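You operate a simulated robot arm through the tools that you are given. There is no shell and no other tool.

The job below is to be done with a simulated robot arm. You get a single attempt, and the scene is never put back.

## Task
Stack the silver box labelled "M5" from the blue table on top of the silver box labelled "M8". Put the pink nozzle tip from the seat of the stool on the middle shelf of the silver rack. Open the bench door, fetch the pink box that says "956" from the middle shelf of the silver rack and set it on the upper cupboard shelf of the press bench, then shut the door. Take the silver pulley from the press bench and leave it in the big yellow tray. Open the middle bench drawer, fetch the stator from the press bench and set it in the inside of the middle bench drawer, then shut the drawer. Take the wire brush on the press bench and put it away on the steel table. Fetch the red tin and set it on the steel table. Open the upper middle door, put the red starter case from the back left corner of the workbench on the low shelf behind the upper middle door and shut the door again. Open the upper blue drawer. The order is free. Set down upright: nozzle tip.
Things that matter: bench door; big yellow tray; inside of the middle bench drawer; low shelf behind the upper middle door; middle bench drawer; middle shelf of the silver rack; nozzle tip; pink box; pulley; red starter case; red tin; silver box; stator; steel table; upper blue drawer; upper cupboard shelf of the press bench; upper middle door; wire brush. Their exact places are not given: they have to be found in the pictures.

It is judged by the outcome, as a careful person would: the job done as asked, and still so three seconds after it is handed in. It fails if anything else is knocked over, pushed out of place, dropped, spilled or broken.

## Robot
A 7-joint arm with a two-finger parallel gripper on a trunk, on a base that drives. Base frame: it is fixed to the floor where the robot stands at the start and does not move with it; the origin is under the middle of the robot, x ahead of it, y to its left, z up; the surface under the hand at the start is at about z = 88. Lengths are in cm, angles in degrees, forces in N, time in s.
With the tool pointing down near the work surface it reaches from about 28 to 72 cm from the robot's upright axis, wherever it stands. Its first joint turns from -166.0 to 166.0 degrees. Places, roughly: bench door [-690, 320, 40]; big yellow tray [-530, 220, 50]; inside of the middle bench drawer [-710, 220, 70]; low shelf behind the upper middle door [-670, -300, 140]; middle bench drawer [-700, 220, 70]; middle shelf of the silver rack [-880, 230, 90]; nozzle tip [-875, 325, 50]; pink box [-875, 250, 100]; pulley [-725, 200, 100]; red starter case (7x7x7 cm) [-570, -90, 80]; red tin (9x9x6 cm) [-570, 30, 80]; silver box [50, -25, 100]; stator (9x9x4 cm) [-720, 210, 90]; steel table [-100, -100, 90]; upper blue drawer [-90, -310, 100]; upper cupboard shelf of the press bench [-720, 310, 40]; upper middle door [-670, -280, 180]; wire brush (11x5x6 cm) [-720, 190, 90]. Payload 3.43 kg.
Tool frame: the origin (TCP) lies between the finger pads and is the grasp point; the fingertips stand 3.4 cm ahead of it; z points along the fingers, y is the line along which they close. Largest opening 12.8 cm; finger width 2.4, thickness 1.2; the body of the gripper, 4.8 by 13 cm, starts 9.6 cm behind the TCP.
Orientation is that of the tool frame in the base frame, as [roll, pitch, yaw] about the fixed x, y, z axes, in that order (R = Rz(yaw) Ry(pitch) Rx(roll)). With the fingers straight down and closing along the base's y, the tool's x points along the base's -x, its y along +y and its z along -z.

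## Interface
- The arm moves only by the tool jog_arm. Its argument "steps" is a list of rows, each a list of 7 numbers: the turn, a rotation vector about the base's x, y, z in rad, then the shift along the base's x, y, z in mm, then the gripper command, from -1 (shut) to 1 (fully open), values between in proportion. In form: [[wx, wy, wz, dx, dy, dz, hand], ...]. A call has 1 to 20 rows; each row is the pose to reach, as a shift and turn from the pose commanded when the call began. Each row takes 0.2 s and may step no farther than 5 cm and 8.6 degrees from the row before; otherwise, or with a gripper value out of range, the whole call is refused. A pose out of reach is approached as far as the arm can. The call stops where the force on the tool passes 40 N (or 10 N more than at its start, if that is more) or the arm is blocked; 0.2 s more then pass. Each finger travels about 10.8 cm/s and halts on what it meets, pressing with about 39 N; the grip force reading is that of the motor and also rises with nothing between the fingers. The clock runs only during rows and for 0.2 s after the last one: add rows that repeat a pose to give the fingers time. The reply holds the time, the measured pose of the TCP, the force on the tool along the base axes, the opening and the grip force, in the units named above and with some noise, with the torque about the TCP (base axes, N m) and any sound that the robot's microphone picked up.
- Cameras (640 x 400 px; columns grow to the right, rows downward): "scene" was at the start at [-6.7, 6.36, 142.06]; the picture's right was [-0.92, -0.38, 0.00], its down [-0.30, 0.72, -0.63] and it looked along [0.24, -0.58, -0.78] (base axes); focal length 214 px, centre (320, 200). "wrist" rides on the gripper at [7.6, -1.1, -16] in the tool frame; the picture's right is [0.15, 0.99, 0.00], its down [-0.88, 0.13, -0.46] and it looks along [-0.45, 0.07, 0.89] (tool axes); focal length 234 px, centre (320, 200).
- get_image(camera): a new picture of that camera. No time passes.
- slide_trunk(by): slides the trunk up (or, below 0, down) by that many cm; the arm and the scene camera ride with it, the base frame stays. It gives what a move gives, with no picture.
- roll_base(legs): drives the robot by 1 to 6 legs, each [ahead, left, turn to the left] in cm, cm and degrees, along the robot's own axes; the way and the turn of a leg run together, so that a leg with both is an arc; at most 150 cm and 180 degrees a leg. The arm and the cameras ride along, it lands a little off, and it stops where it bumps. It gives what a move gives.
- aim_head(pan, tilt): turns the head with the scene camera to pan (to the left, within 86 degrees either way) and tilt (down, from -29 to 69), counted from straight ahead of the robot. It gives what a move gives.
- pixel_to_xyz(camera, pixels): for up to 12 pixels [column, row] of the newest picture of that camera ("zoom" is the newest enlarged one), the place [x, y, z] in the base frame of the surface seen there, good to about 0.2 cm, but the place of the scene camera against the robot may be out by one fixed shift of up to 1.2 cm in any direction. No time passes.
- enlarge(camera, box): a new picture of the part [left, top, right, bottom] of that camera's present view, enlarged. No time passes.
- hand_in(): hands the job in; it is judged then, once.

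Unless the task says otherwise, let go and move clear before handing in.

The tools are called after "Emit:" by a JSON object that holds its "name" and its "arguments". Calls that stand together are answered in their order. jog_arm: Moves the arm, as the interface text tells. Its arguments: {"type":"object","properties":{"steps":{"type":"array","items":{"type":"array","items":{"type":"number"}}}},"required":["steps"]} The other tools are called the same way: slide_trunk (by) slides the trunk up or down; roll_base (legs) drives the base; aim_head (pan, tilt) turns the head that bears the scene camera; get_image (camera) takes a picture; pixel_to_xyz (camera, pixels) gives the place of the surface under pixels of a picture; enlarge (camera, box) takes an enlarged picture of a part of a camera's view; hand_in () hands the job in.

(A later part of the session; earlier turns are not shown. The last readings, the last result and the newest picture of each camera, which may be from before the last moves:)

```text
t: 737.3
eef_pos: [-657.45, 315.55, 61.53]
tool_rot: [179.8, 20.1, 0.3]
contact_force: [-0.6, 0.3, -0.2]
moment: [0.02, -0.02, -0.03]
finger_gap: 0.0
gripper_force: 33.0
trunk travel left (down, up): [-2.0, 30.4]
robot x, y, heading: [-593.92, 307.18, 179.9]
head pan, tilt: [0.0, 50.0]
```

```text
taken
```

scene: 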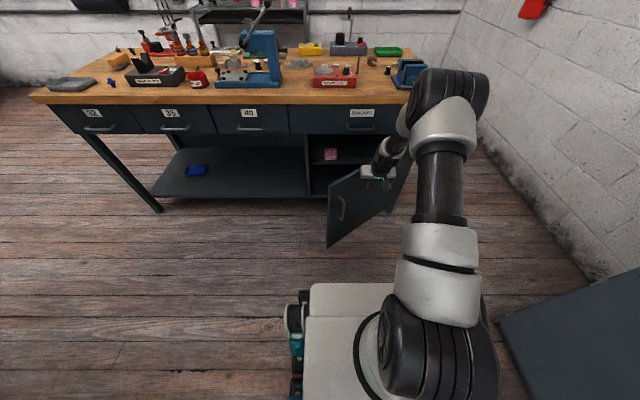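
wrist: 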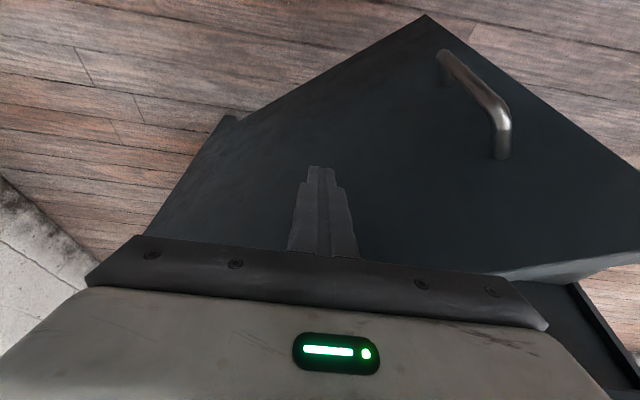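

The door is at about 45°. I'll push it to about 30° with the arm, then continue with the base.

Emit:
{"name": "jog_arm", "arguments": {"steps": [[0, 0, 0, -10, -20, 0, -1], [0, 0, 0, -20, -40, 0, -1], [0, 0, 0, -32, -62, 0, -1], [0, 0, 0, -44, -86, 0, -1], [0, 0, 0, -56, -110, 0, -1], [0, 0, 0, -62, -135, 0, -1], [0, 0, 0, -66, -160, 0, -1], [0, 0, 0, -70, -175, 0, -1], [0, 0, 0, -70, -175, 0, -1]]}}

Emit:
{"name": "get_image", "arguments": {"camera": "wrist"}}

```text
t: 739.3
eef_pos: [-664.35, 297.95, 61.45]
tool_rot: [179.8, 20.1, 0.4]
contact_force: [0.6, -0.5, -1.0]
moment: [0.0, 0.02, -0.02]
finger_gap: 0.01
gripper_force: 33.0
trunk travel left (down, up): [-2.0, 30.4]
robot x, y, heading: [-593.72, 307.2, 179.8]
head pan, tilt: [0.0, 50.0]
```

```text
taken
```

wrist: 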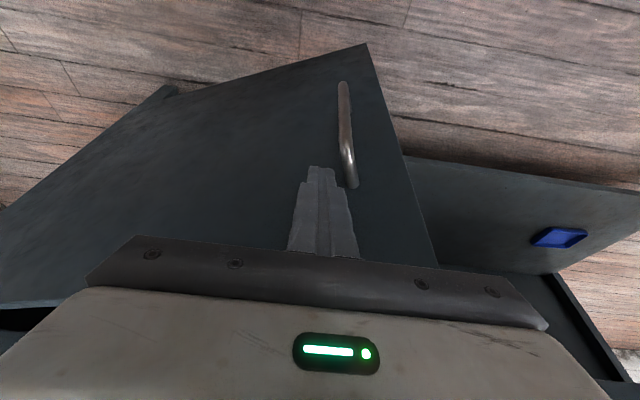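

The fingers rest on the outer face beside the handle. I'll drive forward 15 cm to push the door nearly shut.

Emit:
{"name": "roll_base", "arguments": {"legs": [[15, 0, 0]]}}

Emit:
{"name": "get_image", "arguments": {"camera": "wrist"}}

```text
t: 740.7
eef_pos: [-679.29, 297.96, 61.57]
tool_rot: [179.8, 20.2, 0.4]
contact_force: [-0.6, 0.2, 0.1]
moment: [0.02, 0.02, -0.02]
finger_gap: 0.0
gripper_force: 33.3
trunk travel left (down, up): [-2.0, 30.4]
robot x, y, heading: [-608.47, 307.7, 180.1]
head pan, tilt: [0.0, 50.0]
```

```text
taken
```

wrist: 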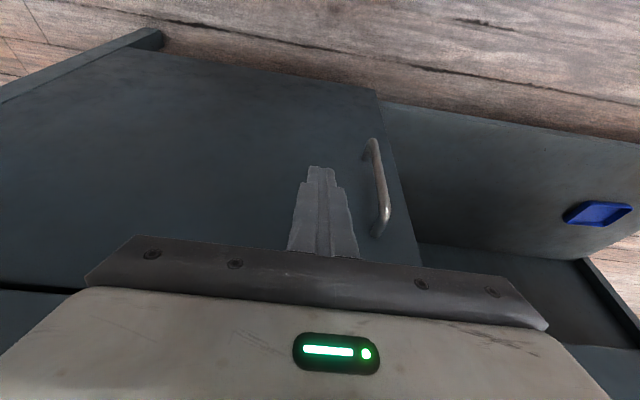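

I'll measure how far the door still is from flush.

Emit:
{"name": "pixel_to_xyz", "arguments": {"camera": "wrist", "pixels": [[370, 110], [390, 200], [300, 120], [150, 120], [410, 250], [250, 180], [150, 40]]}}

```text
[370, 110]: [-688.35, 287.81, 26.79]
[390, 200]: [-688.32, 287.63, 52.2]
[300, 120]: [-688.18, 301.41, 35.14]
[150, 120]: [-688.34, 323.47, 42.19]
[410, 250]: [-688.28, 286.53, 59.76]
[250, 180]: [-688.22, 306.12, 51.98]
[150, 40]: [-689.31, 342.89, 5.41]
```

The door is fully shut: the face is at x=-688.3 along its whole width. Next is the wire brush. I'll raise and straighten the hand and move to the front of the bench near it.

Emit:
{"name": "jog_arm", "arguments": {"steps": [[0, 0, 0, 30, 0, 0, -1], [0, -0.05, 0, 60, 0, 30, -1], [0, -0.1, 0, 80, 0, 70, -1], [0, -0.16, 0, 100, 5, 110, -1], [0, -0.22, 0, 120, 5, 150, -1], [0, -0.28, 0, 140, 5, 190, -1], [0, -0.35, 0, 160, 5, 230, -1], [0, -0.35, 0, 180, 5, 270, -1], [0, -0.35, 0, 200, 5, 310, -1], [0, -0.35, 0, 220, 5, 350, -1], [0, -0.35, 0, 240, 5, 390, -1], [0, -0.35, 0, 240, 5, 430, -1], [0, -0.35, 0, 240, 5, 430, -1]]}}

Emit:
{"name": "slide_trunk", "arguments": {"by": 16}}

Emit:
{"name": "roll_base", "arguments": {"legs": [[-6, 0, 0], [0, 116, 0], [30, 0, 0]]}}

Emit:
{"name": "get_image", "arguments": {"camera": "wrist"}}

```text
t: 743.5
eef_pos: [-655.28, 298.42, 104.58]
tool_rot: [179.7, 0.1, 0.3]
contact_force: [0.4, 0.6, 0.8]
moment: [-0.03, 0.01, 0.03]
finger_gap: 0.02
gripper_force: 32.8
trunk travel left (down, up): [-2.0, 30.4]
robot x, y, heading: [-607.95, 307.7, 179.9]
head pan, tilt: [0.0, 50.0]
```

```text
t: 745.3
eef_pos: [-655.5, 298.56, 120.47]
tool_rot: [179.6, 0.0, 0.3]
contact_force: [-0.6, 0.0, -0.5]
moment: [0.02, 0.02, -0.02]
finger_gap: 0.0
gripper_force: 32.9
trunk travel left (down, up): [-18.0, 14.4]
robot x, y, heading: [-608.65, 307.49, 180.0]
head pan, tilt: [0.0, 50.0]
```

```text
t: 759.0
eef_pos: [-680.35, 183.26, 120.47]
tool_rot: [179.8, 0.1, -0.8]
contact_force: [-0.4, -0.4, 0.3]
moment: [0.01, 0.01, 0.01]
finger_gap: 0.02
gripper_force: 33.2
trunk travel left (down, up): [-18.0, 14.4]
robot x, y, heading: [-633.31, 191.37, 178.8]
head pan, tilt: [0.0, 50.0]
```

```text
taken
```

wrist: 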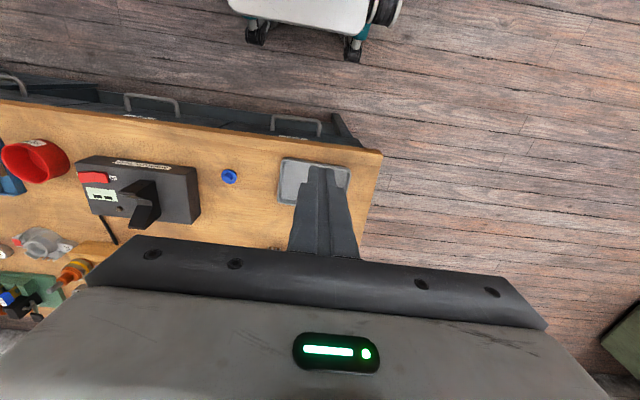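

I'll move a little closer and bring the hand above the brush.

Emit:
{"name": "roll_base", "arguments": {"legs": [[15, 0, 1]]}}

Emit:
{"name": "jog_arm", "arguments": {"steps": [[0, 0, 0, -30, 5, 0, -0.5], [0, 0, 0, -60, 12, 0, 0], [0, 0, 0, -90, 20, 0, 0.5], [0, 0, 0, -120, 28, 0, 0.8], [0, 0, 0, -140, 36, -20, 0.8], [0, 0, 0, -150, 45, -50, 0.8], [0, 0, 0, -150, 45, -50, 0.8]]}}

Emit:
{"name": "get_image", "arguments": {"camera": "wrist"}}

```text
t: 760.4
eef_pos: [-695.17, 182.62, 120.5]
tool_rot: [179.8, 0.1, 0.3]
contact_force: [-0.5, -0.4, -0.6]
moment: [0.0, 0.03, 0.02]
finger_gap: 0.01
gripper_force: 33.2
trunk travel left (down, up): [-18.0, 14.4]
robot x, y, heading: [-648.17, 191.78, -180.1]
head pan, tilt: [0.0, 50.0]
```

```text
t: 762.0
eef_pos: [-710.18, 187.09, 115.41]
tool_rot: [179.7, 0.0, 0.3]
contact_force: [0.4, 0.5, 0.4]
moment: [0.01, 0.04, 0.01]
finger_gap: 11.52
gripper_force: 0.1
trunk travel left (down, up): [-18.0, 14.4]
robot x, y, heading: [-648.35, 191.46, -179.9]
head pan, tilt: [0.0, 50.0]
```

```text
taken
```

wrist: 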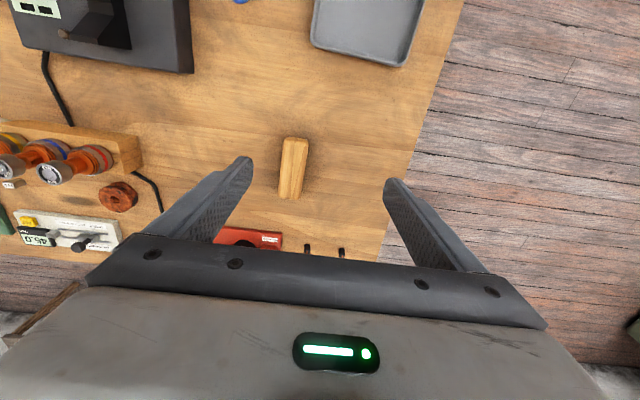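

Emit:
{"name": "enlarge", "arguments": {"camera": "wrist", "box": [250, 115, 340, 225]}}

Emit:
{"name": "pixel_to_xyz", "arguments": {"camera": "zoom", "pixels": [[270, 85], [360, 90], [240, 300], [330, 310], [300, 200], [265, 200], [345, 200], [225, 200], [400, 200], [310, 70], [280, 325], [250, 150]]}}

```text
3.64 times, centred on (295, 170) of wrist
```

zoom: 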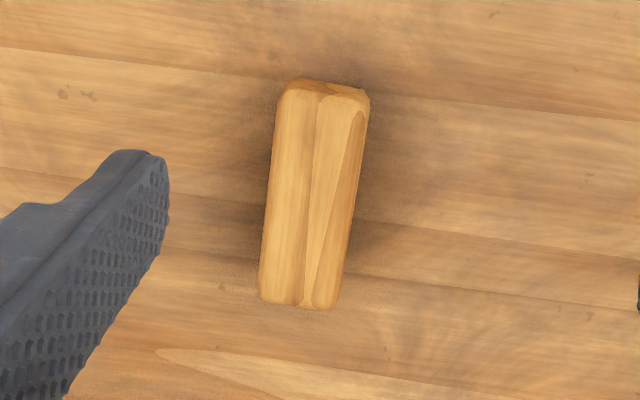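

```text
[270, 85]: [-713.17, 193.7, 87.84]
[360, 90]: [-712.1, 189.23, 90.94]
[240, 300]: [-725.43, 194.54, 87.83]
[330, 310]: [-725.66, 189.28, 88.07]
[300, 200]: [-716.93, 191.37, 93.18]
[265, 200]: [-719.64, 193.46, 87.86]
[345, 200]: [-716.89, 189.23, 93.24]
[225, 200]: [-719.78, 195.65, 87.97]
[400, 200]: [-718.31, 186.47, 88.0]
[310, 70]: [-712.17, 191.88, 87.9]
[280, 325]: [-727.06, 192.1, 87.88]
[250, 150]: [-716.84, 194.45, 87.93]
```

The brush stands bristles-down with its handle along x and its top at z 93.2. I'll get the exact edges of the handle.

Emit:
{"name": "pixel_to_xyz", "arguments": {"camera": "zoom", "pixels": [[285, 115], [270, 270], [358, 120], [332, 280], [325, 98], [300, 295], [300, 150], [320, 250]]}}

```text
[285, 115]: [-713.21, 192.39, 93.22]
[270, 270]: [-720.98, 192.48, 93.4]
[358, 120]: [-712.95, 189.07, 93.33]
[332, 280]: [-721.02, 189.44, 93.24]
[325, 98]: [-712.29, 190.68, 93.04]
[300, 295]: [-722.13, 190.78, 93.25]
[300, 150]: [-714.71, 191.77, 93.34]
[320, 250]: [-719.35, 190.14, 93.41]
```

The handle's centre is at (-717.2,190.8), it's 4.2 cm wide and in line with x. I'll go down and grip its wooden part.

Emit:
{"name": "jog_arm", "arguments": {"steps": [[0, 0, 0, -25, 13, -20, 0.2], [0, 0, 0, -50, 26, -45, 0.1], [0, 0, 0, -70, 37, -75, 0.1], [0, 0, 0, -70, 37, -115, 0.1], [0, 0, 0, -70, 37, -155, 0.1], [0, 0, 0, -70, 37, -190, 0.1], [0, 0, 0, -70, 37, -215, 0.1], [0, 0, 0, -70, 37, -229, 0.1], [0, 0, 0, -70, 37, -229, 0.1], [0, 0, 0, -70, 37, -229, -0.2], [0, 0, 0, -70, 37, -229, -0.6], [0, 0, 0, -70, 37, -229, -1], [0, 0, 0, -70, 37, -229, -1], [0, 0, 0, -70, 37, -229, -1]]}}

Emit:
{"name": "get_image", "arguments": {"camera": "wrist"}}

```text
t: 765.0
eef_pos: [-717.13, 190.72, 92.5]
tool_rot: [179.8, 0.1, 0.3]
contact_force: [0.4, -1.0, 1.0]
moment: [-0.02, -0.01, 0.0]
finger_gap: 4.14
gripper_force: 38.6
trunk travel left (down, up): [-18.0, 14.4]
robot x, y, heading: [-648.43, 191.19, -179.9]
head pan, tilt: [0.0, 50.0]
```

```text
taken
```

wrist: 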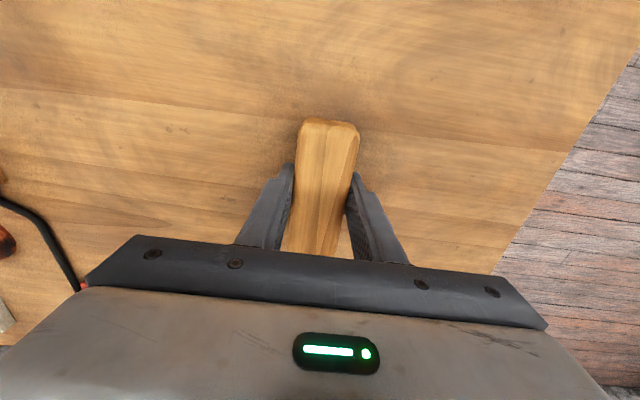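

The brush is gripped at 4.14 cm. I'll lift gently and draw it back.

Emit:
{"name": "jog_arm", "arguments": {"steps": [[0, 0, 0, 0, 0, 3, -1], [0, 0, 0, 0, 0, 8, -1], [0, 0, 0, 0, 0, 15, -1], [0, 0, 0, 0, 0, 25, -1], [0, 0, 0, 0, 0, 40, -1], [0, 0, 0, 0, 0, 60, -1], [0, 0, 0, 5, 0, 85, -1], [0, 0, 0, 15, 0, 110, -1], [0, 0, 0, 30, 0, 135, -1], [0, 0, 0, 50, 0, 160, -1], [0, 0, 0, 75, 0, 185, -1], [0, 0, 0, 100, 0, 205, -1], [0, 0, 0, 130, 0, 220, -1], [0, 0, 0, 160, 0, 230, -1], [0, 0, 0, 190, 0, 235, -1], [0, 0, 0, 215, 0, 238, -1], [0, 0, 0, 240, 0, 240, -1], [0, 0, 0, 260, 0, 240, -1], [0, 0, 0, 260, 0, 240, -1]]}}

Emit:
{"name": "get_image", "arguments": {"camera": "wrist"}}

```text
t: 769.0
eef_pos: [-691.08, 190.65, 116.56]
tool_rot: [179.7, 0.1, 0.3]
contact_force: [0.2, -0.3, -1.5]
moment: [-0.01, 0.02, -0.03]
finger_gap: 4.13
gripper_force: 39.3
trunk travel left (down, up): [-18.0, 14.4]
robot x, y, heading: [-648.11, 191.57, -180.2]
head pan, tilt: [0.0, 50.0]
```

```text
taken
```

wrist: 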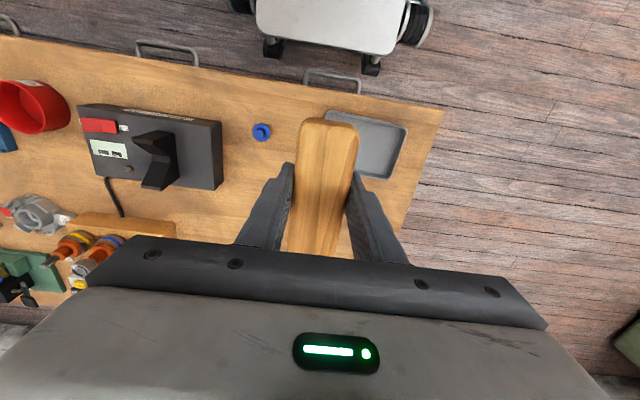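

The brush is held. I'll drive out by the wide side: back off, strafe to y≈309, turn to face +x and look ahead.

Emit:
{"name": "roll_base", "arguments": {"legs": [[-25, 0, 0], [0, -118, 0], [0, 0, -90], [0, 0, -90]]}}

Emit:
{"name": "aim_head", "arguments": {"pan": 0, "tilt": 20}}

Emit:
{"name": "get_image", "arguments": {"camera": "scene"}}

```text
t: 789.7
eef_pos: [-580.24, 309.45, 116.53]
tool_rot: [179.7, 0.1, -179.2]
contact_force: [-0.2, 0.1, -1.1]
moment: [0.0, 0.01, 0.0]
finger_gap: 4.12
gripper_force: 38.8
trunk travel left (down, up): [-18.0, 14.4]
robot x, y, heading: [-623.47, 308.26, 0.3]
head pan, tilt: [0.0, 50.0]
```

```text
t: 790.6
eef_pos: [-580.22, 309.52, 116.68]
tool_rot: [179.7, 0.0, -179.2]
contact_force: [-0.3, 0.8, -1.7]
moment: [0.03, -0.02, 0.01]
finger_gap: 4.14
gripper_force: 38.9
trunk travel left (down, up): [-18.0, 14.4]
robot x, y, heading: [-623.22, 308.48, 0.6]
head pan, tilt: [0.0, 20.0]
```

```text
taken
```

scene: 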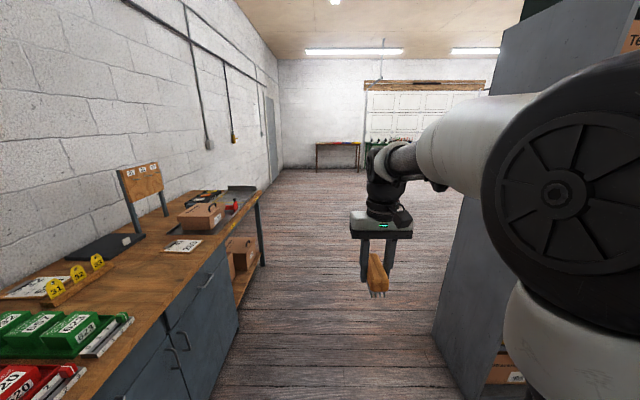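

The way ahead is clear between the wall bench and the shelving. I'll drive 150 cm and look again.

Emit:
{"name": "roll_base", "arguments": {"legs": [[150, 0, 0]]}}

Emit:
{"name": "aim_head", "arguments": {"pan": -15, "tilt": 20}}

Emit:
{"name": "get_image", "arguments": {"camera": "scene"}}

```text
t: 798.0
eef_pos: [-431.56, 311.09, 116.64]
tool_rot: [179.7, 0.1, -179.0]
contact_force: [0.4, 0.5, -0.8]
moment: [0.03, 0.02, -0.03]
finger_gap: 4.14
gripper_force: 39.5
trunk travel left (down, up): [-18.0, 14.4]
robot x, y, heading: [-474.98, 309.88, 0.8]
head pan, tilt: [0.0, 20.0]
```

```text
t: 798.8
eef_pos: [-431.63, 311.21, 116.61]
tool_rot: [179.7, 0.2, -179.1]
contact_force: [-0.2, -0.7, -1.3]
moment: [-0.01, 0.03, -0.01]
finger_gap: 4.13
gripper_force: 38.9
trunk travel left (down, up): [-18.0, 14.4]
robot x, y, heading: [-474.49, 309.95, 0.7]
head pan, tilt: [-15.0, 20.0]
```

```text
taken
```

scene: 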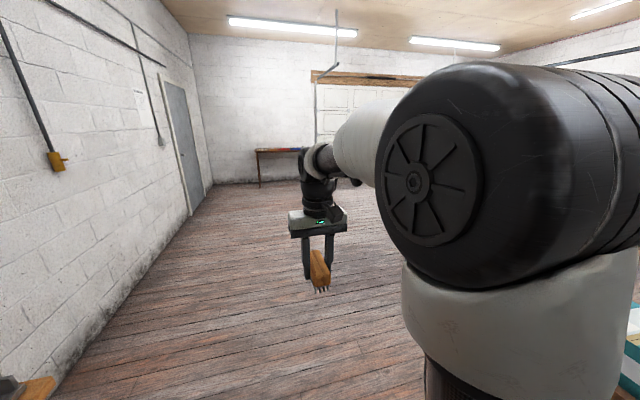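

The floor is open. I'll go on 120 cm and turn right, towards the steel table.

Emit:
{"name": "roll_base", "arguments": {"legs": [[130, 0, 0], [0, 0, -70]]}}

Emit:
{"name": "aim_head", "arguments": {"pan": 15, "tilt": 20}}

Emit:
{"name": "get_image", "arguments": {"camera": "scene"}}

```text
t: 808.5
eef_pos: [-328.38, 271.48, 116.61]
tool_rot: [179.7, 0.0, 111.1]
contact_force: [-0.1, -0.1, -0.8]
moment: [-0.01, 0.01, 0.01]
finger_gap: 4.14
gripper_force: 39.6
trunk travel left (down, up): [-18.0, 14.4]
robot x, y, heading: [-344.16, 311.31, -69.2]
head pan, tilt: [-15.0, 20.0]
```

```text
t: 809.4
eef_pos: [-328.22, 271.31, 116.48]
tool_rot: [179.7, 0.1, 111.0]
contact_force: [0.2, 0.4, -0.7]
moment: [0.0, -0.01, 0.02]
finger_gap: 4.12
gripper_force: 39.2
trunk travel left (down, up): [-18.0, 14.4]
robot x, y, heading: [-344.07, 311.41, -69.3]
head pan, tilt: [15.0, 20.0]
```

```text
taken
```

scene: 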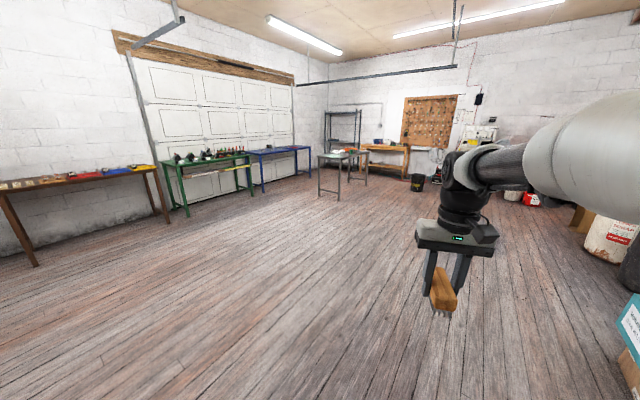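

Now the whole floor to the steel table at (345,165) is visible and clear. I'll drive towards it in legs.

Emit:
{"name": "roll_base", "arguments": {"legs": [[150, 0, 0], [150, 0, 0]]}}

Emit:
{"name": "aim_head", "arguments": {"pan": 20, "tilt": 25}}

Emit:
{"name": "get_image", "arguments": {"camera": "scene"}}

```text
t: 823.9
eef_pos: [-221.91, -10.42, 116.51]
tool_rot: [179.7, 0.1, 110.7]
contact_force: [-0.2, 0.6, -1.5]
moment: [-0.01, 0.02, -0.02]
finger_gap: 4.15
gripper_force: 38.8
trunk travel left (down, up): [-18.0, 14.4]
robot x, y, heading: [-237.8, 29.43, -69.6]
head pan, tilt: [15.0, 20.0]
```

```text
t: 824.6
eef_pos: [-221.91, -10.57, 116.52]
tool_rot: [179.7, 0.1, 110.8]
contact_force: [0.1, -0.3, -1.5]
moment: [0.02, -0.01, -0.01]
finger_gap: 4.13
gripper_force: 39.3
trunk travel left (down, up): [-18.0, 14.4]
robot x, y, heading: [-237.68, 29.46, -69.5]
head pan, tilt: [20.0, 25.0]
```

```text
taken
```

scene: 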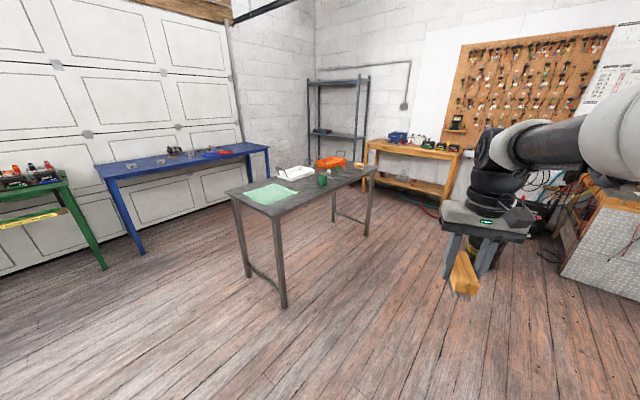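

The steel table is ahead, with a green cloth at its near end, trays and some small items. I'll zoom in to find free space.

Emit:
{"name": "enlarge", "arguments": {"camera": "scene", "box": [220, 140, 390, 240]}}

Emit:
{"name": "pixel_to_xyz", "arguments": {"camera": "zoom", "pixels": [[25, 200], [220, 268], [580, 110], [190, 205], [300, 190], [360, 190], [260, 230], [330, 210], [100, 180], [280, 130], [390, 150], [440, 150]]}}

```text
3.76 times, centred on (305, 190) of scene
```

zoom: 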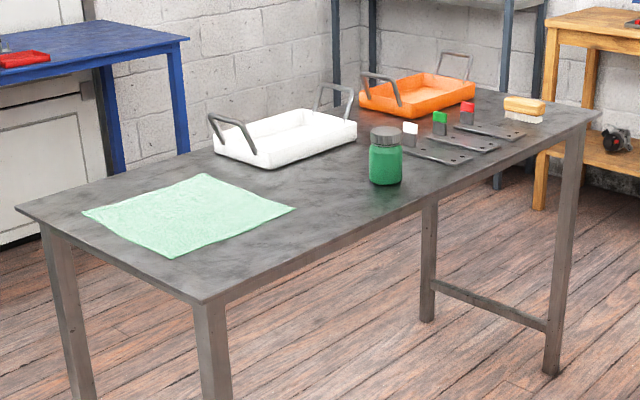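

```text
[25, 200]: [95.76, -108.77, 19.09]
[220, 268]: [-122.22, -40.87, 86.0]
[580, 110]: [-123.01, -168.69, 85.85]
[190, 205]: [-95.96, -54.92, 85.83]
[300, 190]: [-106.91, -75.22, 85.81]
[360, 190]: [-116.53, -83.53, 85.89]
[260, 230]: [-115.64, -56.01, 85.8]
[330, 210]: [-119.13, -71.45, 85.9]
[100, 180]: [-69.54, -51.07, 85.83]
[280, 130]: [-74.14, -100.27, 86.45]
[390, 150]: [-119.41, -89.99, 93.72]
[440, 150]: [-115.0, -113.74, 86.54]
```

There's free space along the near side, around (-114,-60) and (-108,-76). I'll drive to stand in front of it, facing +x.

Emit:
{"name": "roll_base", "arguments": {"legs": [[102, 12.7, 0], [0, 0, 69.5]]}}

Emit:
{"name": "get_image", "arguments": {"camera": "wrist"}}

Emit:
{"name": "aim_head", "arguments": {"pan": 10, "tilt": 35}}

Emit:
{"name": "get_image", "arguments": {"camera": "scene"}}

```text
t: 833.0
eef_pos: [-146.56, -61.34, 116.6]
tool_rot: [179.7, 0.2, -179.2]
contact_force: [0.0, 0.1, -0.4]
moment: [0.01, 0.02, 0.01]
finger_gap: 4.13
gripper_force: 39.2
trunk travel left (down, up): [-18.0, 14.4]
robot x, y, heading: [-189.71, -62.63, 0.6]
head pan, tilt: [20.0, 25.0]
```

```text
taken
```

wrist: 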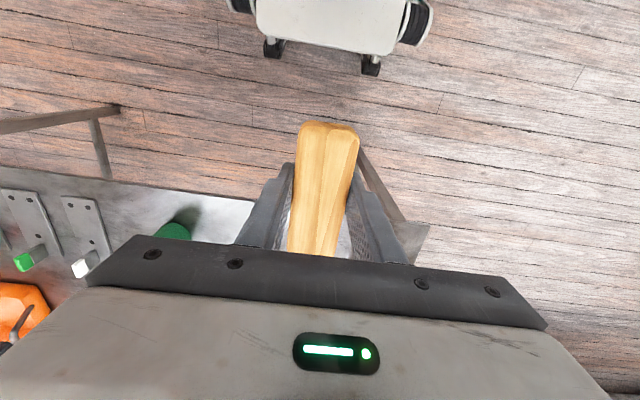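

```text
t: 833.8
eef_pos: [-146.6, -61.23, 116.6]
tool_rot: [179.7, 0.2, -179.3]
contact_force: [0.0, 0.4, -1.3]
moment: [0.01, 0.01, 0.0]
finger_gap: 4.15
gripper_force: 39.1
trunk travel left (down, up): [-18.0, 14.4]
robot x, y, heading: [-189.99, -62.79, 0.3]
head pan, tilt: [10.0, 35.0]
```

```text
taken
```

scene: 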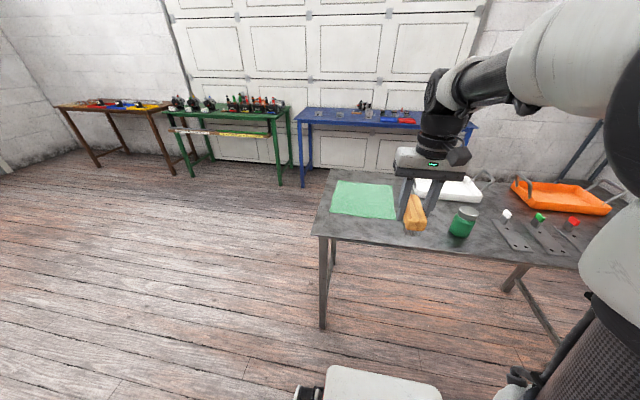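

I'll measure the cloth, jar and tray edges to pick the exact spots.

Emit:
{"name": "pixel_to_xyz", "arguments": {"camera": "scene", "pixels": [[330, 213], [395, 219], [393, 188], [313, 234], [450, 225], [475, 225], [420, 238], [380, 230], [440, 205], [430, 245], [500, 245], [350, 232]]}}

```text
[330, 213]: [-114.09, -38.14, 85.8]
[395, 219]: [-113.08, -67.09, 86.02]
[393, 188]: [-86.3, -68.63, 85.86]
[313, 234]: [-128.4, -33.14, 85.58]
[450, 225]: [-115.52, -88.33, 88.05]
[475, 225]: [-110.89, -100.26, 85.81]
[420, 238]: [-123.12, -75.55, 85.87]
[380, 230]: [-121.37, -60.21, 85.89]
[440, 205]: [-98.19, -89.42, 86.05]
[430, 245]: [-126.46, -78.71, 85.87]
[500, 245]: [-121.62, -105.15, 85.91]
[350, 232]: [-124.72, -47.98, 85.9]
```

The brush fits at about (-117.5,-73.5), between the cloth (y>-67) and the jar (y<-85). I'll drive 16 cm closer and move the brush above that spot.

Emit:
{"name": "roll_base", "arguments": {"legs": [[16, 0, 0]]}}

Emit:
{"name": "jog_arm", "arguments": {"steps": [[0, 0, 0, 20, -20, 0, -1], [0, 0, 0, 45, -42, 0, -1], [0, 0, 0, 70, -64, 0, -1], [0, 0, 0, 95, -86, -5, -1], [0, 0, 0, 115, -105, -15, -1], [0, 0, 0, 130, -120, -30, -1], [0, 0, 0, 130, -122, -55, -1], [0, 0, 0, 130, -122, -80, -1], [0, 0, 0, 130, -122, -80, -1]]}}

Emit:
{"name": "get_image", "arguments": {"camera": "wrist"}}

```text
t: 835.2
eef_pos: [-130.88, -61.1, 116.55]
tool_rot: [179.6, 0.1, -179.3]
contact_force: [0.0, -0.2, -1.3]
moment: [0.0, 0.0, 0.02]
finger_gap: 4.15
gripper_force: 38.8
trunk travel left (down, up): [-18.0, 14.4]
robot x, y, heading: [-174.2, -62.45, 0.3]
head pan, tilt: [10.0, 35.0]
```

```text
t: 837.2
eef_pos: [-117.86, -73.4, 108.5]
tool_rot: [179.7, 0.1, -179.2]
contact_force: [0.1, -0.5, -1.9]
moment: [-0.01, 0.0, 0.0]
finger_gap: 4.17
gripper_force: 38.7
trunk travel left (down, up): [-18.0, 14.4]
robot x, y, heading: [-173.83, -62.12, 0.7]
head pan, tilt: [10.0, 35.0]
```

```text
taken
```

wrist: 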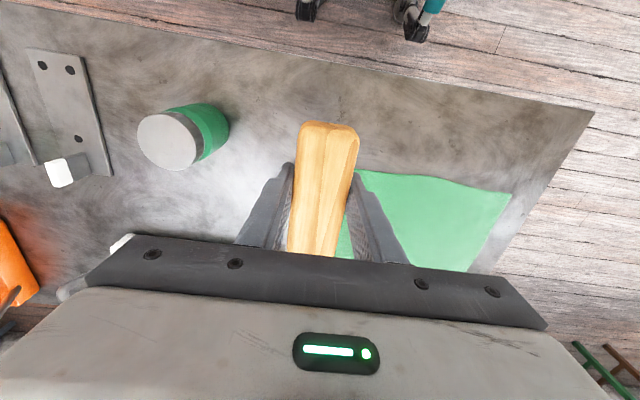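

The cloth's edge is close to the right finger in this view. I'll measure it and the jar precisely.

Emit:
{"name": "pixel_to_xyz", "arguments": {"camera": "wrist", "pixels": [[362, 178], [370, 185], [345, 245], [228, 130], [200, 160], [270, 160], [240, 210], [330, 100], [450, 130], [300, 80], [120, 245], [410, 180]]}}

```text
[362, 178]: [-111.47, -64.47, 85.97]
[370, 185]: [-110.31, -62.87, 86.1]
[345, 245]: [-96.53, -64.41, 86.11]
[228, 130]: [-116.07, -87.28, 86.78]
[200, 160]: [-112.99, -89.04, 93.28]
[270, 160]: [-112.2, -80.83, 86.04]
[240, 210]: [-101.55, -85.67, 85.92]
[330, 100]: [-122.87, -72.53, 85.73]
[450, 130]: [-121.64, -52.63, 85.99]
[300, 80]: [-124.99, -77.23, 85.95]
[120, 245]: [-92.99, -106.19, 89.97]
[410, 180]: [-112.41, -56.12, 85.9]
```

The cloth begins at y≈-65 and the jar at -87.3, so the spot is free. I'll lower the brush.

Emit:
{"name": "jog_arm", "arguments": {"steps": [[0, 0, 0, 3, -2, -25, -1], [0, 0, 0, 3, -2, -55, -1], [0, 0, 0, 3, -2, -85, -1], [0, 0, 0, 3, -2, -115, -1], [0, 0, 0, 3, -2, -140, -1], [0, 0, 0, 3, -2, -158, -1], [0, 0, 0, 3, -2, -168, -1], [0, 0, 0, 3, -2, -173, -1], [0, 0, 0, 3, -2, -173, -1]]}}

```text
t: 839.2
eef_pos: [-117.54, -73.51, 91.3]
tool_rot: [179.6, 0.2, -179.2]
contact_force: [0.6, -0.1, -0.3]
moment: [-0.01, 0.03, -0.01]
finger_gap: 4.16
gripper_force: 39.0
trunk travel left (down, up): [-18.0, 14.4]
robot x, y, heading: [-173.63, -62.44, 0.6]
head pan, tilt: [10.0, 35.0]
```

Emit:
{"name": "jog_arm", "arguments": {"steps": [[0, 0, 0, 0, 0, -3, -1], [0, 0, 0, 0, 0, -6, -1], [0, 0, 0, 0, 0, -8, -1], [0, 0, 0, 0, 0, -9, -1], [0, 0, 0, 0, 0, -9, -1]]}}

```text
t: 840.4
eef_pos: [-117.53, -73.55, 90.47]
tool_rot: [179.7, 0.2, -179.3]
contact_force: [0.5, 0.3, 8.0]
moment: [-0.14, 0.42, -0.02]
finger_gap: 4.16
gripper_force: 38.8
trunk travel left (down, up): [-18.0, 14.4]
robot x, y, heading: [-174.15, -62.51, 0.4]
head pan, tilt: [10.0, 35.0]
```

The brush is down, with +8 N of contact. I'll open and lift away.

Emit:
{"name": "jog_arm", "arguments": {"steps": [[0, 0, 0, 0, 0, 0.5, -0.2], [0, 0, 0, 0, 0, 0.5, 0], [0, 0, 0, 0, 0, 0.5, 0.1], [0, 0, 0, 0, 0, 8, 0.1], [0, 0, 0, 0, 0, 25, 0.1], [0, 0, 0, 0, 0, 55, 0.1], [0, 0, 0, 0, 0, 95, 0.1], [0, 0, 0, 0, 0, 140, 0.1], [0, 0, 0, 0, 0, 185, 0.1], [0, 0, 0, 0, 0, 230, 0.1], [0, 0, 0, 0, 0, 260, 0.1], [0, 0, 0, 0, 0, 260, 0.1]]}}

Emit:
{"name": "get_image", "arguments": {"camera": "wrist"}}

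```text
t: 843.0
eef_pos: [-117.4, -73.65, 116.6]
tool_rot: [179.7, 0.1, -179.2]
contact_force: [0.3, 0.0, -0.7]
moment: [0.02, -0.02, 0.02]
finger_gap: 7.02
gripper_force: 0.0
trunk travel left (down, up): [-18.0, 14.4]
robot x, y, heading: [-173.73, -62.04, 0.7]
head pan, tilt: [10.0, 35.0]
```

```text
taken
```

wrist: 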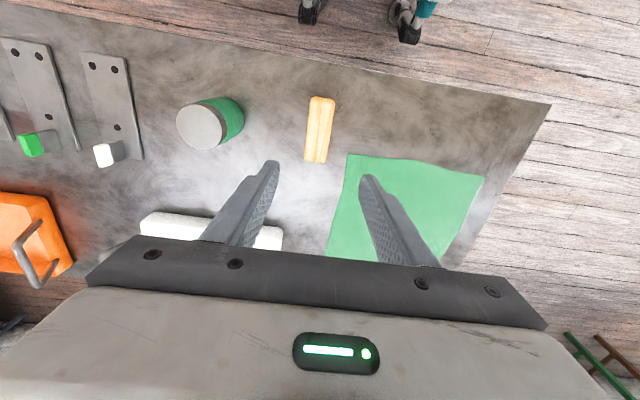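

The brush is on the steel table. While I'm here I'll measure the free space for the tin.

Emit:
{"name": "pixel_to_xyz", "arguments": {"camera": "wrist", "pixels": [[305, 200], [280, 226], [215, 217], [150, 212], [330, 220], [345, 165], [320, 160], [240, 150], [200, 190], [480, 140], [420, 130], [500, 170]]}}

```text
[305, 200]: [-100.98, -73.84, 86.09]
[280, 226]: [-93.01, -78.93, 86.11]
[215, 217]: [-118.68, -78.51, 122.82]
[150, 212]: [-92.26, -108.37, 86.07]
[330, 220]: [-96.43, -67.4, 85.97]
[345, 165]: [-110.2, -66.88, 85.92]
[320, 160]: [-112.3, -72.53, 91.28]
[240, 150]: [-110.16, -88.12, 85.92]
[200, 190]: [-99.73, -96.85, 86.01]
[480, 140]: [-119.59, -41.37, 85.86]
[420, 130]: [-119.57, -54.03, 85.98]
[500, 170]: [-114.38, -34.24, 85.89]
```

The white tray's near edge is at x≈-93, so the tin will fit at about (-102.5,-77). Now I'll go back for the tin, keeping heading 0 and driving the same open route in reverse. First I'll retract the arm.

Emit:
{"name": "jog_arm", "arguments": {"steps": [[0, 0, 0, -25, 20, 5, -0.2], [0, 0, 0, -50, 42, 10, -0.2], [0, 0, 0, -75, 64, 10, -0.2], [0, 0, 0, -100, 86, 10, -0.2], [0, 0, 0, -125, 105, 10, -0.2], [0, 0, 0, -140, 115, 10, -0.2], [0, 0, 0, -140, 115, 10, -0.2]]}}

Emit:
{"name": "roll_base", "arguments": {"legs": [[-30, 0, -0.5], [-47, 122, 0], [-47, 122, 0], [-47, 122, 0]]}}

```text
t: 844.6
eef_pos: [-131.52, -61.89, 117.41]
tool_rot: [179.6, 0.1, -179.2]
contact_force: [-0.2, 0.1, -0.3]
moment: [-0.02, 0.0, -0.02]
finger_gap: 5.12
gripper_force: 0.0
trunk travel left (down, up): [-18.0, 14.4]
robot x, y, heading: [-173.93, -62.05, 0.6]
head pan, tilt: [10.0, 35.0]
```

```text
t: 881.3
eef_pos: [-297.86, 304.02, 117.35]
tool_rot: [179.8, 0.0, 179.7]
contact_force: [-0.3, 0.3, 0.8]
moment: [-0.03, 0.03, 0.0]
finger_gap: 5.11
gripper_force: 0.0
trunk travel left (down, up): [-18.0, 14.4]
robot x, y, heading: [-340.13, 304.48, -0.8]
head pan, tilt: [10.0, 35.0]
```

I'm at (-340,304). I'll go back along y≈309 to x≈-622.

Emit:
{"name": "roll_base", "arguments": {"legs": [[-140, 3, 0.8], [-142, 2, 0]]}}

```text
t: 894.9
eef_pos: [-579.09, 309.39, 117.45]
tool_rot: [179.7, 0.1, -179.1]
contact_force: [-0.2, -0.4, 0.2]
moment: [-0.01, -0.03, 0.01]
finger_gap: 5.11
gripper_force: 0.0
trunk travel left (down, up): [-18.0, 14.4]
robot x, y, heading: [-621.11, 309.19, 0.5]
head pan, tilt: [10.0, 35.0]
```

Next I'll strafe right along the passage in front of the bench, checking on the way.

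Emit:
{"name": "roll_base", "arguments": {"legs": [[-18, 0, -0.5], [0, -95, 0]]}}

Emit:
{"name": "roll_base", "arguments": {"legs": [[0, -95, 0]]}}

```text
t: 905.5
eef_pos: [-597.2, 213.34, 117.44]
tool_rot: [179.8, 0.1, -179.8]
contact_force: [0.3, -0.2, 0.2]
moment: [0.02, 0.04, 0.01]
finger_gap: 5.13
gripper_force: 0.1
trunk travel left (down, up): [-18.0, 14.4]
robot x, y, heading: [-639.2, 213.52, -0.1]
head pan, tilt: [10.0, 35.0]
```

```text
t: 914.9
eef_pos: [-597.38, 118.81, 117.41]
tool_rot: [179.7, 0.1, -179.8]
contact_force: [-0.7, -0.5, -0.1]
moment: [-0.02, 0.05, 0.0]
finger_gap: 5.13
gripper_force: 0.1
trunk travel left (down, up): [-18.0, 14.4]
robot x, y, heading: [-639.8, 118.84, 0.2]
head pan, tilt: [10.0, 35.0]
```

Emit:
{"name": "roll_base", "arguments": {"legs": [[0, -86, 0]]}}

Emit:
{"name": "aim_head", "arguments": {"pan": 20, "tilt": 40}}

Emit:
{"name": "get_image", "arguments": {"camera": "scene"}}

Emit:
{"name": "get_image", "arguments": {"camera": "wrist"}}

```text
t: 923.6
eef_pos: [-597.75, 31.78, 117.41]
tool_rot: [179.6, 0.0, 180.0]
contact_force: [0.1, -1.1, 0.3]
moment: [0.01, 0.0, -0.03]
finger_gap: 5.12
gripper_force: 0.1
trunk travel left (down, up): [-18.0, 14.4]
robot x, y, heading: [-640.18, 32.08, -0.3]
head pan, tilt: [10.0, 35.0]
```

```text
t: 924.4
eef_pos: [-597.73, 31.75, 117.35]
tool_rot: [179.8, 0.1, 179.9]
contact_force: [-0.3, 0.2, -0.3]
moment: [0.0, 0.02, -0.01]
finger_gap: 5.14
gripper_force: 0.1
trunk travel left (down, up): [-18.0, 14.4]
robot x, y, heading: [-640.39, 31.95, -0.6]
head pan, tilt: [20.0, 40.0]
```

```text
taken
```

scene: 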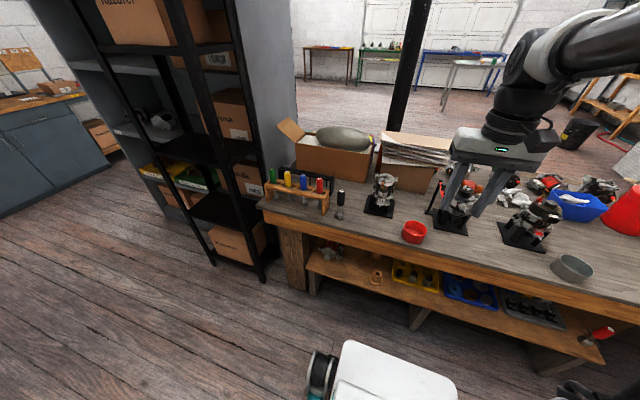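

```text
taken
```

wrist: 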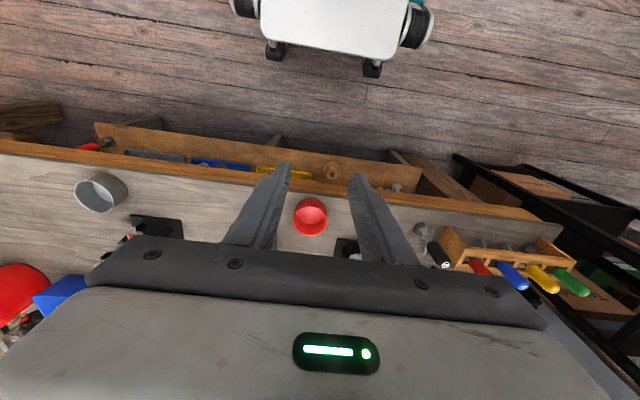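

The red tin is at (310,216) in the wrist view. I'll zoom in and measure it.

Emit:
{"name": "enlarge", "arguments": {"camera": "wrist", "box": [270, 180, 350, 250]}}

Emit:
{"name": "pixel_to_xyz", "arguments": {"camera": "zoom", "pixels": [[210, 190], [410, 190], [320, 100], [330, 270], [315, 195], [250, 120], [390, 130], [440, 200], [180, 200], [320, 290]]}}

```text
5.71 times, centred on (310, 215) of wrist
```

zoom: 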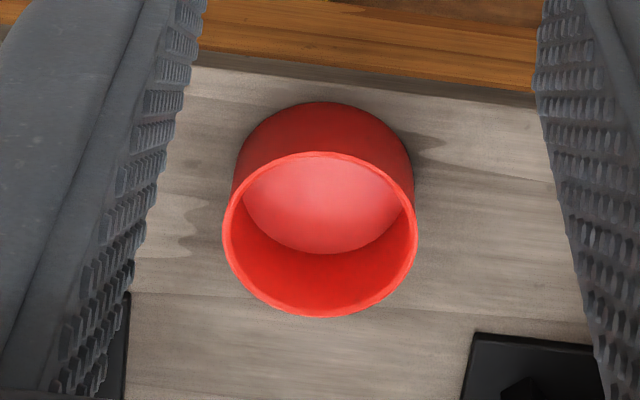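

```text
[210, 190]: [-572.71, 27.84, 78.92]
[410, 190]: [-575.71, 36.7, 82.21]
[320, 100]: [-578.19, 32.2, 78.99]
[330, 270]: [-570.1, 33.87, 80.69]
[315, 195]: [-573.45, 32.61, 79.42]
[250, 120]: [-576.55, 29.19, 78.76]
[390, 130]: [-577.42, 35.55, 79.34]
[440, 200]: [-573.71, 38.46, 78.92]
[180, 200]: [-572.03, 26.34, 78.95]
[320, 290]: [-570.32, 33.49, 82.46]
```

Now the rim points.

Emit:
{"name": "pixel_to_xyz", "arguments": {"camera": "zoom", "pixels": [[227, 225], [413, 225], [320, 154], [320, 314], [250, 175], [390, 175], [250, 290], [395, 285]]}}

```text
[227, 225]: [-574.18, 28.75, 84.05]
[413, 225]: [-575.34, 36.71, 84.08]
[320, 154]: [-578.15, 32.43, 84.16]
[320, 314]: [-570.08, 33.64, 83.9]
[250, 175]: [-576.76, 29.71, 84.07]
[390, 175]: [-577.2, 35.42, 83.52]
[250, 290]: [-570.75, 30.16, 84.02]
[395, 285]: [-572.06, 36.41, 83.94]
```

The tin's centre is at (-574.1,32.7). It's about 8.1 cm across with its rim at z 84.0. I'll come down over it with the fingers wide open.

Emit:
{"name": "jog_arm", "arguments": {"steps": [[0, 0, 0, 40, 2, -5, 0.2], [0, 0, 0, 80, 4, -15, 0.68], [0, 0, 0, 120, 6, -25, 0.68], [0, 0, 0, 160, 8, -35, 0.68], [0, 0, 0, 195, 9, -50, 0.68], [0, 0, 0, 225, 9, -75, 0.68], [0, 0, 0, 236, 9, -110, 0.68], [0, 0, 0, 236, 9, -150, 0.68], [0, 0, 0, 236, 9, -180, 0.68], [0, 0, 0, 236, 9, -180, 0.68]]}}

Emit:
{"name": "get_image", "arguments": {"camera": "wrist"}}

```text
t: 926.6
eef_pos: [-574.18, 32.62, 99.22]
tool_rot: [179.7, 0.1, 179.9]
contact_force: [-0.3, -0.7, -0.3]
moment: [-0.02, -0.01, 0.02]
finger_gap: 10.73
gripper_force: 0.1
trunk travel left (down, up): [-18.0, 14.4]
robot x, y, heading: [-639.85, 32.35, -0.5]
head pan, tilt: [20.0, 40.0]
```

```text
taken
```

wrist: 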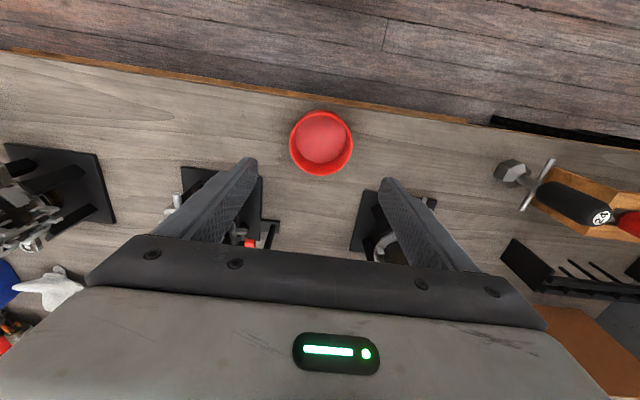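

I'll check how near the two black stands are to the fingers and hand.

Emit:
{"name": "pixel_to_xyz", "arguments": {"camera": "wrist", "pixels": [[185, 170], [225, 175], [262, 195], [365, 192], [355, 240], [430, 200], [250, 243], [385, 245], [175, 200], [270, 235], [290, 140], [352, 140]]}}

```text
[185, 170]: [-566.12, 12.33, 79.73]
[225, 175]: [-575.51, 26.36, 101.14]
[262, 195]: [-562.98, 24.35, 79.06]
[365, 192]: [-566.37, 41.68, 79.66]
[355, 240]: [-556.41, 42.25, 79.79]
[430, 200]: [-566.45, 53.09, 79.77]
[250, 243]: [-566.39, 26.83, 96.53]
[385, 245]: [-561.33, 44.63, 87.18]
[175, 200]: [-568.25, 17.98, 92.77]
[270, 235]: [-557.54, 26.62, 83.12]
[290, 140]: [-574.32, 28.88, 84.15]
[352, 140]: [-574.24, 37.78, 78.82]
```

All parts of the stands are at x≥-568, at least 3.5 cm beyond the hand. I'll go down and grip the tin.

Emit:
{"name": "jog_arm", "arguments": {"steps": [[0, 0, 0, 0, 1, -35, 0.68], [0, 0, 0, 0, 1, -70, 0.68], [0, 0, 0, 0, 1, -105, 0.68], [0, 0, 0, 0, 1, -135, 0.68], [0, 0, 0, 0, 1, -155, 0.68], [0, 0, 0, 0, 1, -164, 0.68], [0, 0, 0, 0, 1, -164, 0.5], [0, 0, 0, 0, 1, -164, 0.3], [0, 0, 0, 0, 1, -164, 0], [0, 0, 0, 0, 1, -164, -1], [0, 0, 0, 0, 1, -164, -1], [0, 0, 0, 0, 1, -164, -1]]}}

Emit:
{"name": "get_image", "arguments": {"camera": "wrist"}}

```text
t: 929.2
eef_pos: [-574.28, 32.74, 83.11]
tool_rot: [179.7, 0.1, 179.9]
contact_force: [-0.6, 0.8, -0.7]
moment: [0.0, 0.03, 0.01]
finger_gap: 8.48
gripper_force: 39.3
trunk travel left (down, up): [-18.0, 14.4]
robot x, y, heading: [-640.26, 32.05, -0.5]
head pan, tilt: [20.0, 40.0]
```

```text
taken
```

wrist: 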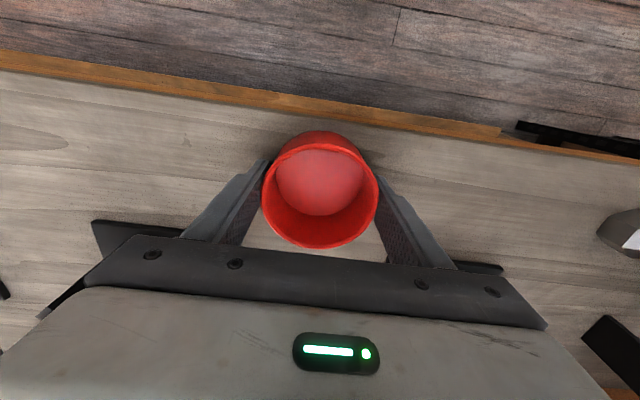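

The tin is gripped at 8.48 cm. I'll lift it gently, straight up, then draw it back.

Emit:
{"name": "jog_arm", "arguments": {"steps": [[0, 0, 0, 0, 0, 3, -1], [0, 0, 0, 0, 0, 8, -1], [0, 0, 0, 0, 0, 15, -1], [0, 0, 0, 0, 0, 25, -1], [0, 0, 0, 0, 0, 40, -1], [0, 0, 0, 0, 0, 58, -1], [0, 0, 0, 0, 0, 78, -1], [0, 0, 0, 0, 0, 100, -1], [0, 0, 0, 0, 0, 125, -1], [0, 0, 0, 0, 0, 150, -1], [0, 0, 0, -10, 0, 180, -1], [0, 0, 0, -25, 0, 210, -1], [0, 0, 0, -50, 0, 240, -1], [0, 0, 0, -80, 0, 265, -1], [0, 0, 0, -115, 0, 285, -1], [0, 0, 0, -150, 0, 300, -1], [0, 0, 0, -185, 0, 310, -1], [0, 0, 0, -215, 0, 315, -1], [0, 0, 0, -230, 0, 315, -1], [0, 0, 0, -230, 0, 315, -1]]}}

Emit:
{"name": "get_image", "arguments": {"camera": "wrist"}}

```text
t: 933.4
eef_pos: [-597.2, 32.72, 114.59]
tool_rot: [179.7, 0.2, 179.9]
contact_force: [1.1, -0.5, -0.9]
moment: [-0.02, 0.03, 0.0]
finger_gap: 8.43
gripper_force: 38.8
trunk travel left (down, up): [-18.0, 14.4]
robot x, y, heading: [-639.88, 32.14, -0.4]
head pan, tilt: [20.0, 40.0]
```

```text
taken
```

wrist: 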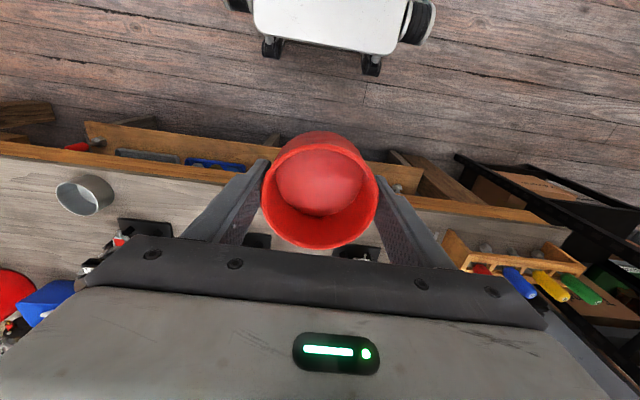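

The tin is held. I'll drive back the same way: strafe left to y≈309, then ahead along the open side.

Emit:
{"name": "roll_base", "arguments": {"legs": [[0, 95, 0.4], [0, 95, 0]]}}

Emit:
{"name": "roll_base", "arguments": {"legs": [[0, 87, 0]]}}

```text
t: 952.0
eef_pos: [-595.62, 223.95, 114.57]
tool_rot: [179.9, 0.1, -179.9]
contact_force: [-1.4, 1.0, -1.0]
moment: [0.02, 0.01, 0.0]
finger_gap: 8.45
gripper_force: 39.2
trunk travel left (down, up): [-18.0, 14.4]
robot x, y, heading: [-638.63, 223.18, -0.3]
head pan, tilt: [20.0, 40.0]
```

```text
t: 960.7
eef_pos: [-595.41, 310.2, 114.68]
tool_rot: [179.6, 0.1, -179.8]
contact_force: [-0.1, -0.5, -2.0]
moment: [-0.03, -0.02, 0.02]
finger_gap: 8.45
gripper_force: 38.9
trunk travel left (down, up): [-18.0, 14.4]
robot x, y, heading: [-638.2, 309.28, 0.0]
head pan, tilt: [20.0, 40.0]
```

Now ahead to x≈-340, then diagonally to the steel table.

Emit:
{"name": "roll_base", "arguments": {"legs": [[149, 0, 0], [149, 0, 0]]}}

Emit:
{"name": "roll_base", "arguments": {"legs": [[46, -123, 0], [46, -123, 0], [46, -123, 0]]}}

```text
t: 974.9
eef_pos: [-299.57, 309.36, 114.44]
tool_rot: [179.7, 0.1, 179.8]
contact_force: [-0.3, 0.5, -0.4]
moment: [-0.01, 0.01, 0.01]
finger_gap: 8.47
gripper_force: 38.8
trunk travel left (down, up): [-18.0, 14.4]
robot x, y, heading: [-342.59, 308.98, -0.7]
head pan, tilt: [20.0, 40.0]
```

```text
t: 1010.1
eef_pos: [-166.18, -59.89, 114.46]
tool_rot: [179.7, 0.0, 179.6]
contact_force: [0.3, 0.3, -0.1]
moment: [0.01, -0.01, -0.02]
finger_gap: 8.49
gripper_force: 38.8
trunk travel left (down, up): [-18.0, 14.4]
robot x, y, heading: [-208.94, -60.16, -0.8]
head pan, tilt: [20.0, 40.0]
```

I'll approach the table to x≈-167 and view the spot.

Emit:
{"name": "roll_base", "arguments": {"legs": [[41, -7, 0.8]]}}

Emit:
{"name": "get_image", "arguments": {"camera": "wrist"}}

Emit:
{"name": "aim_head", "arguments": {"pan": 10, "tilt": 40}}

Emit:
{"name": "get_image", "arguments": {"camera": "scene"}}

```text
t: 1012.7
eef_pos: [-125.29, -66.57, 114.54]
tool_rot: [179.7, 0.1, -179.6]
contact_force: [-0.1, -0.3, -0.6]
moment: [0.01, 0.0, -0.03]
finger_gap: 8.46
gripper_force: 39.1
trunk travel left (down, up): [-18.0, 14.4]
robot x, y, heading: [-168.31, -67.5, 0.2]
head pan, tilt: [20.0, 40.0]
```

```text
taken
```

wrist: 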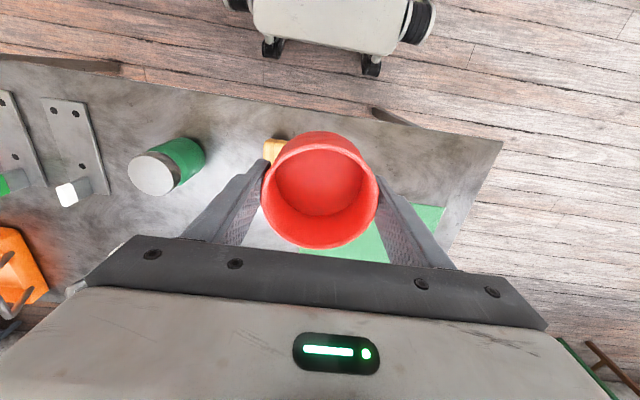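

```text
t: 1013.4
eef_pos: [-125.27, -66.59, 114.59]
tool_rot: [179.8, 0.1, -179.6]
contact_force: [0.3, -0.5, -1.1]
moment: [-0.01, 0.0, 0.03]
finger_gap: 8.47
gripper_force: 39.5
trunk travel left (down, up): [-18.0, 14.4]
robot x, y, heading: [-167.99, -67.67, -0.1]
head pan, tilt: [10.0, 40.0]
```

```text
taken
```

scene: 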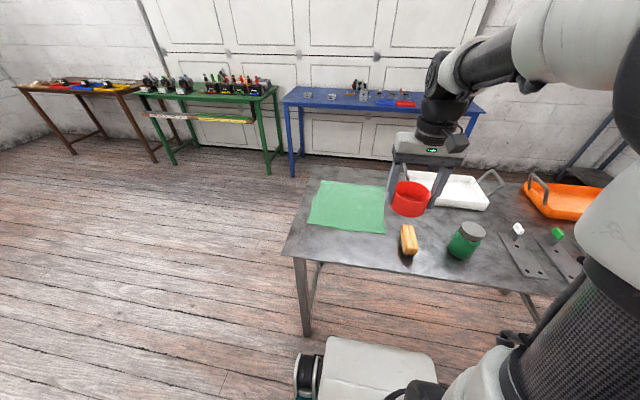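

The brush is at (408,240) in the scene view, and the spot behind it is free. I'll carry the tin over (-102.6,-77) and come down part way.

Emit:
{"name": "jog_arm", "arguments": {"steps": [[0, 0, 0, 20, -12, 0, -1], [0, 0, 0, 45, -24, 0, -1], [0, 0, 0, 70, -36, 0, -1], [0, 0, 0, 95, -48, 0, -1], [0, 0, 0, 120, -60, 0, -1], [0, 0, 0, 145, -72, 0, -1], [0, 0, 0, 170, -84, 0, -1], [0, 0, 0, 195, -95, 0, -1], [0, 0, 0, 215, -102, -5, -1], [0, 0, 0, 226, -104, -20, -1], [0, 0, 0, 226, -104, -50, -1], [0, 0, 0, 226, -104, -85, -1], [0, 0, 0, 226, -104, -120, -1], [0, 0, 0, 226, -104, -140, -1], [0, 0, 0, 226, -104, -140, -1]]}}

Emit:
{"name": "get_image", "arguments": {"camera": "wrist"}}

```text
t: 1016.6
eef_pos: [-102.7, -76.9, 100.53]
tool_rot: [179.6, 0.1, -179.6]
contact_force: [-0.9, -1.0, -0.6]
moment: [-0.01, -0.02, -0.01]
finger_gap: 8.46
gripper_force: 39.3
trunk travel left (down, up): [-18.0, 14.4]
robot x, y, heading: [-168.22, -67.54, 0.3]
head pan, tilt: [10.0, 40.0]
```

```text
taken
```

wrist: 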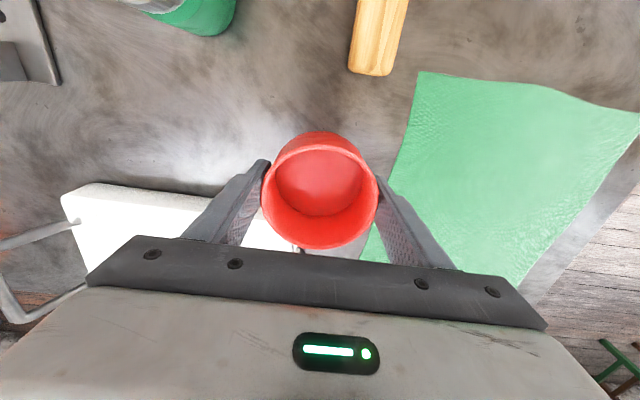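

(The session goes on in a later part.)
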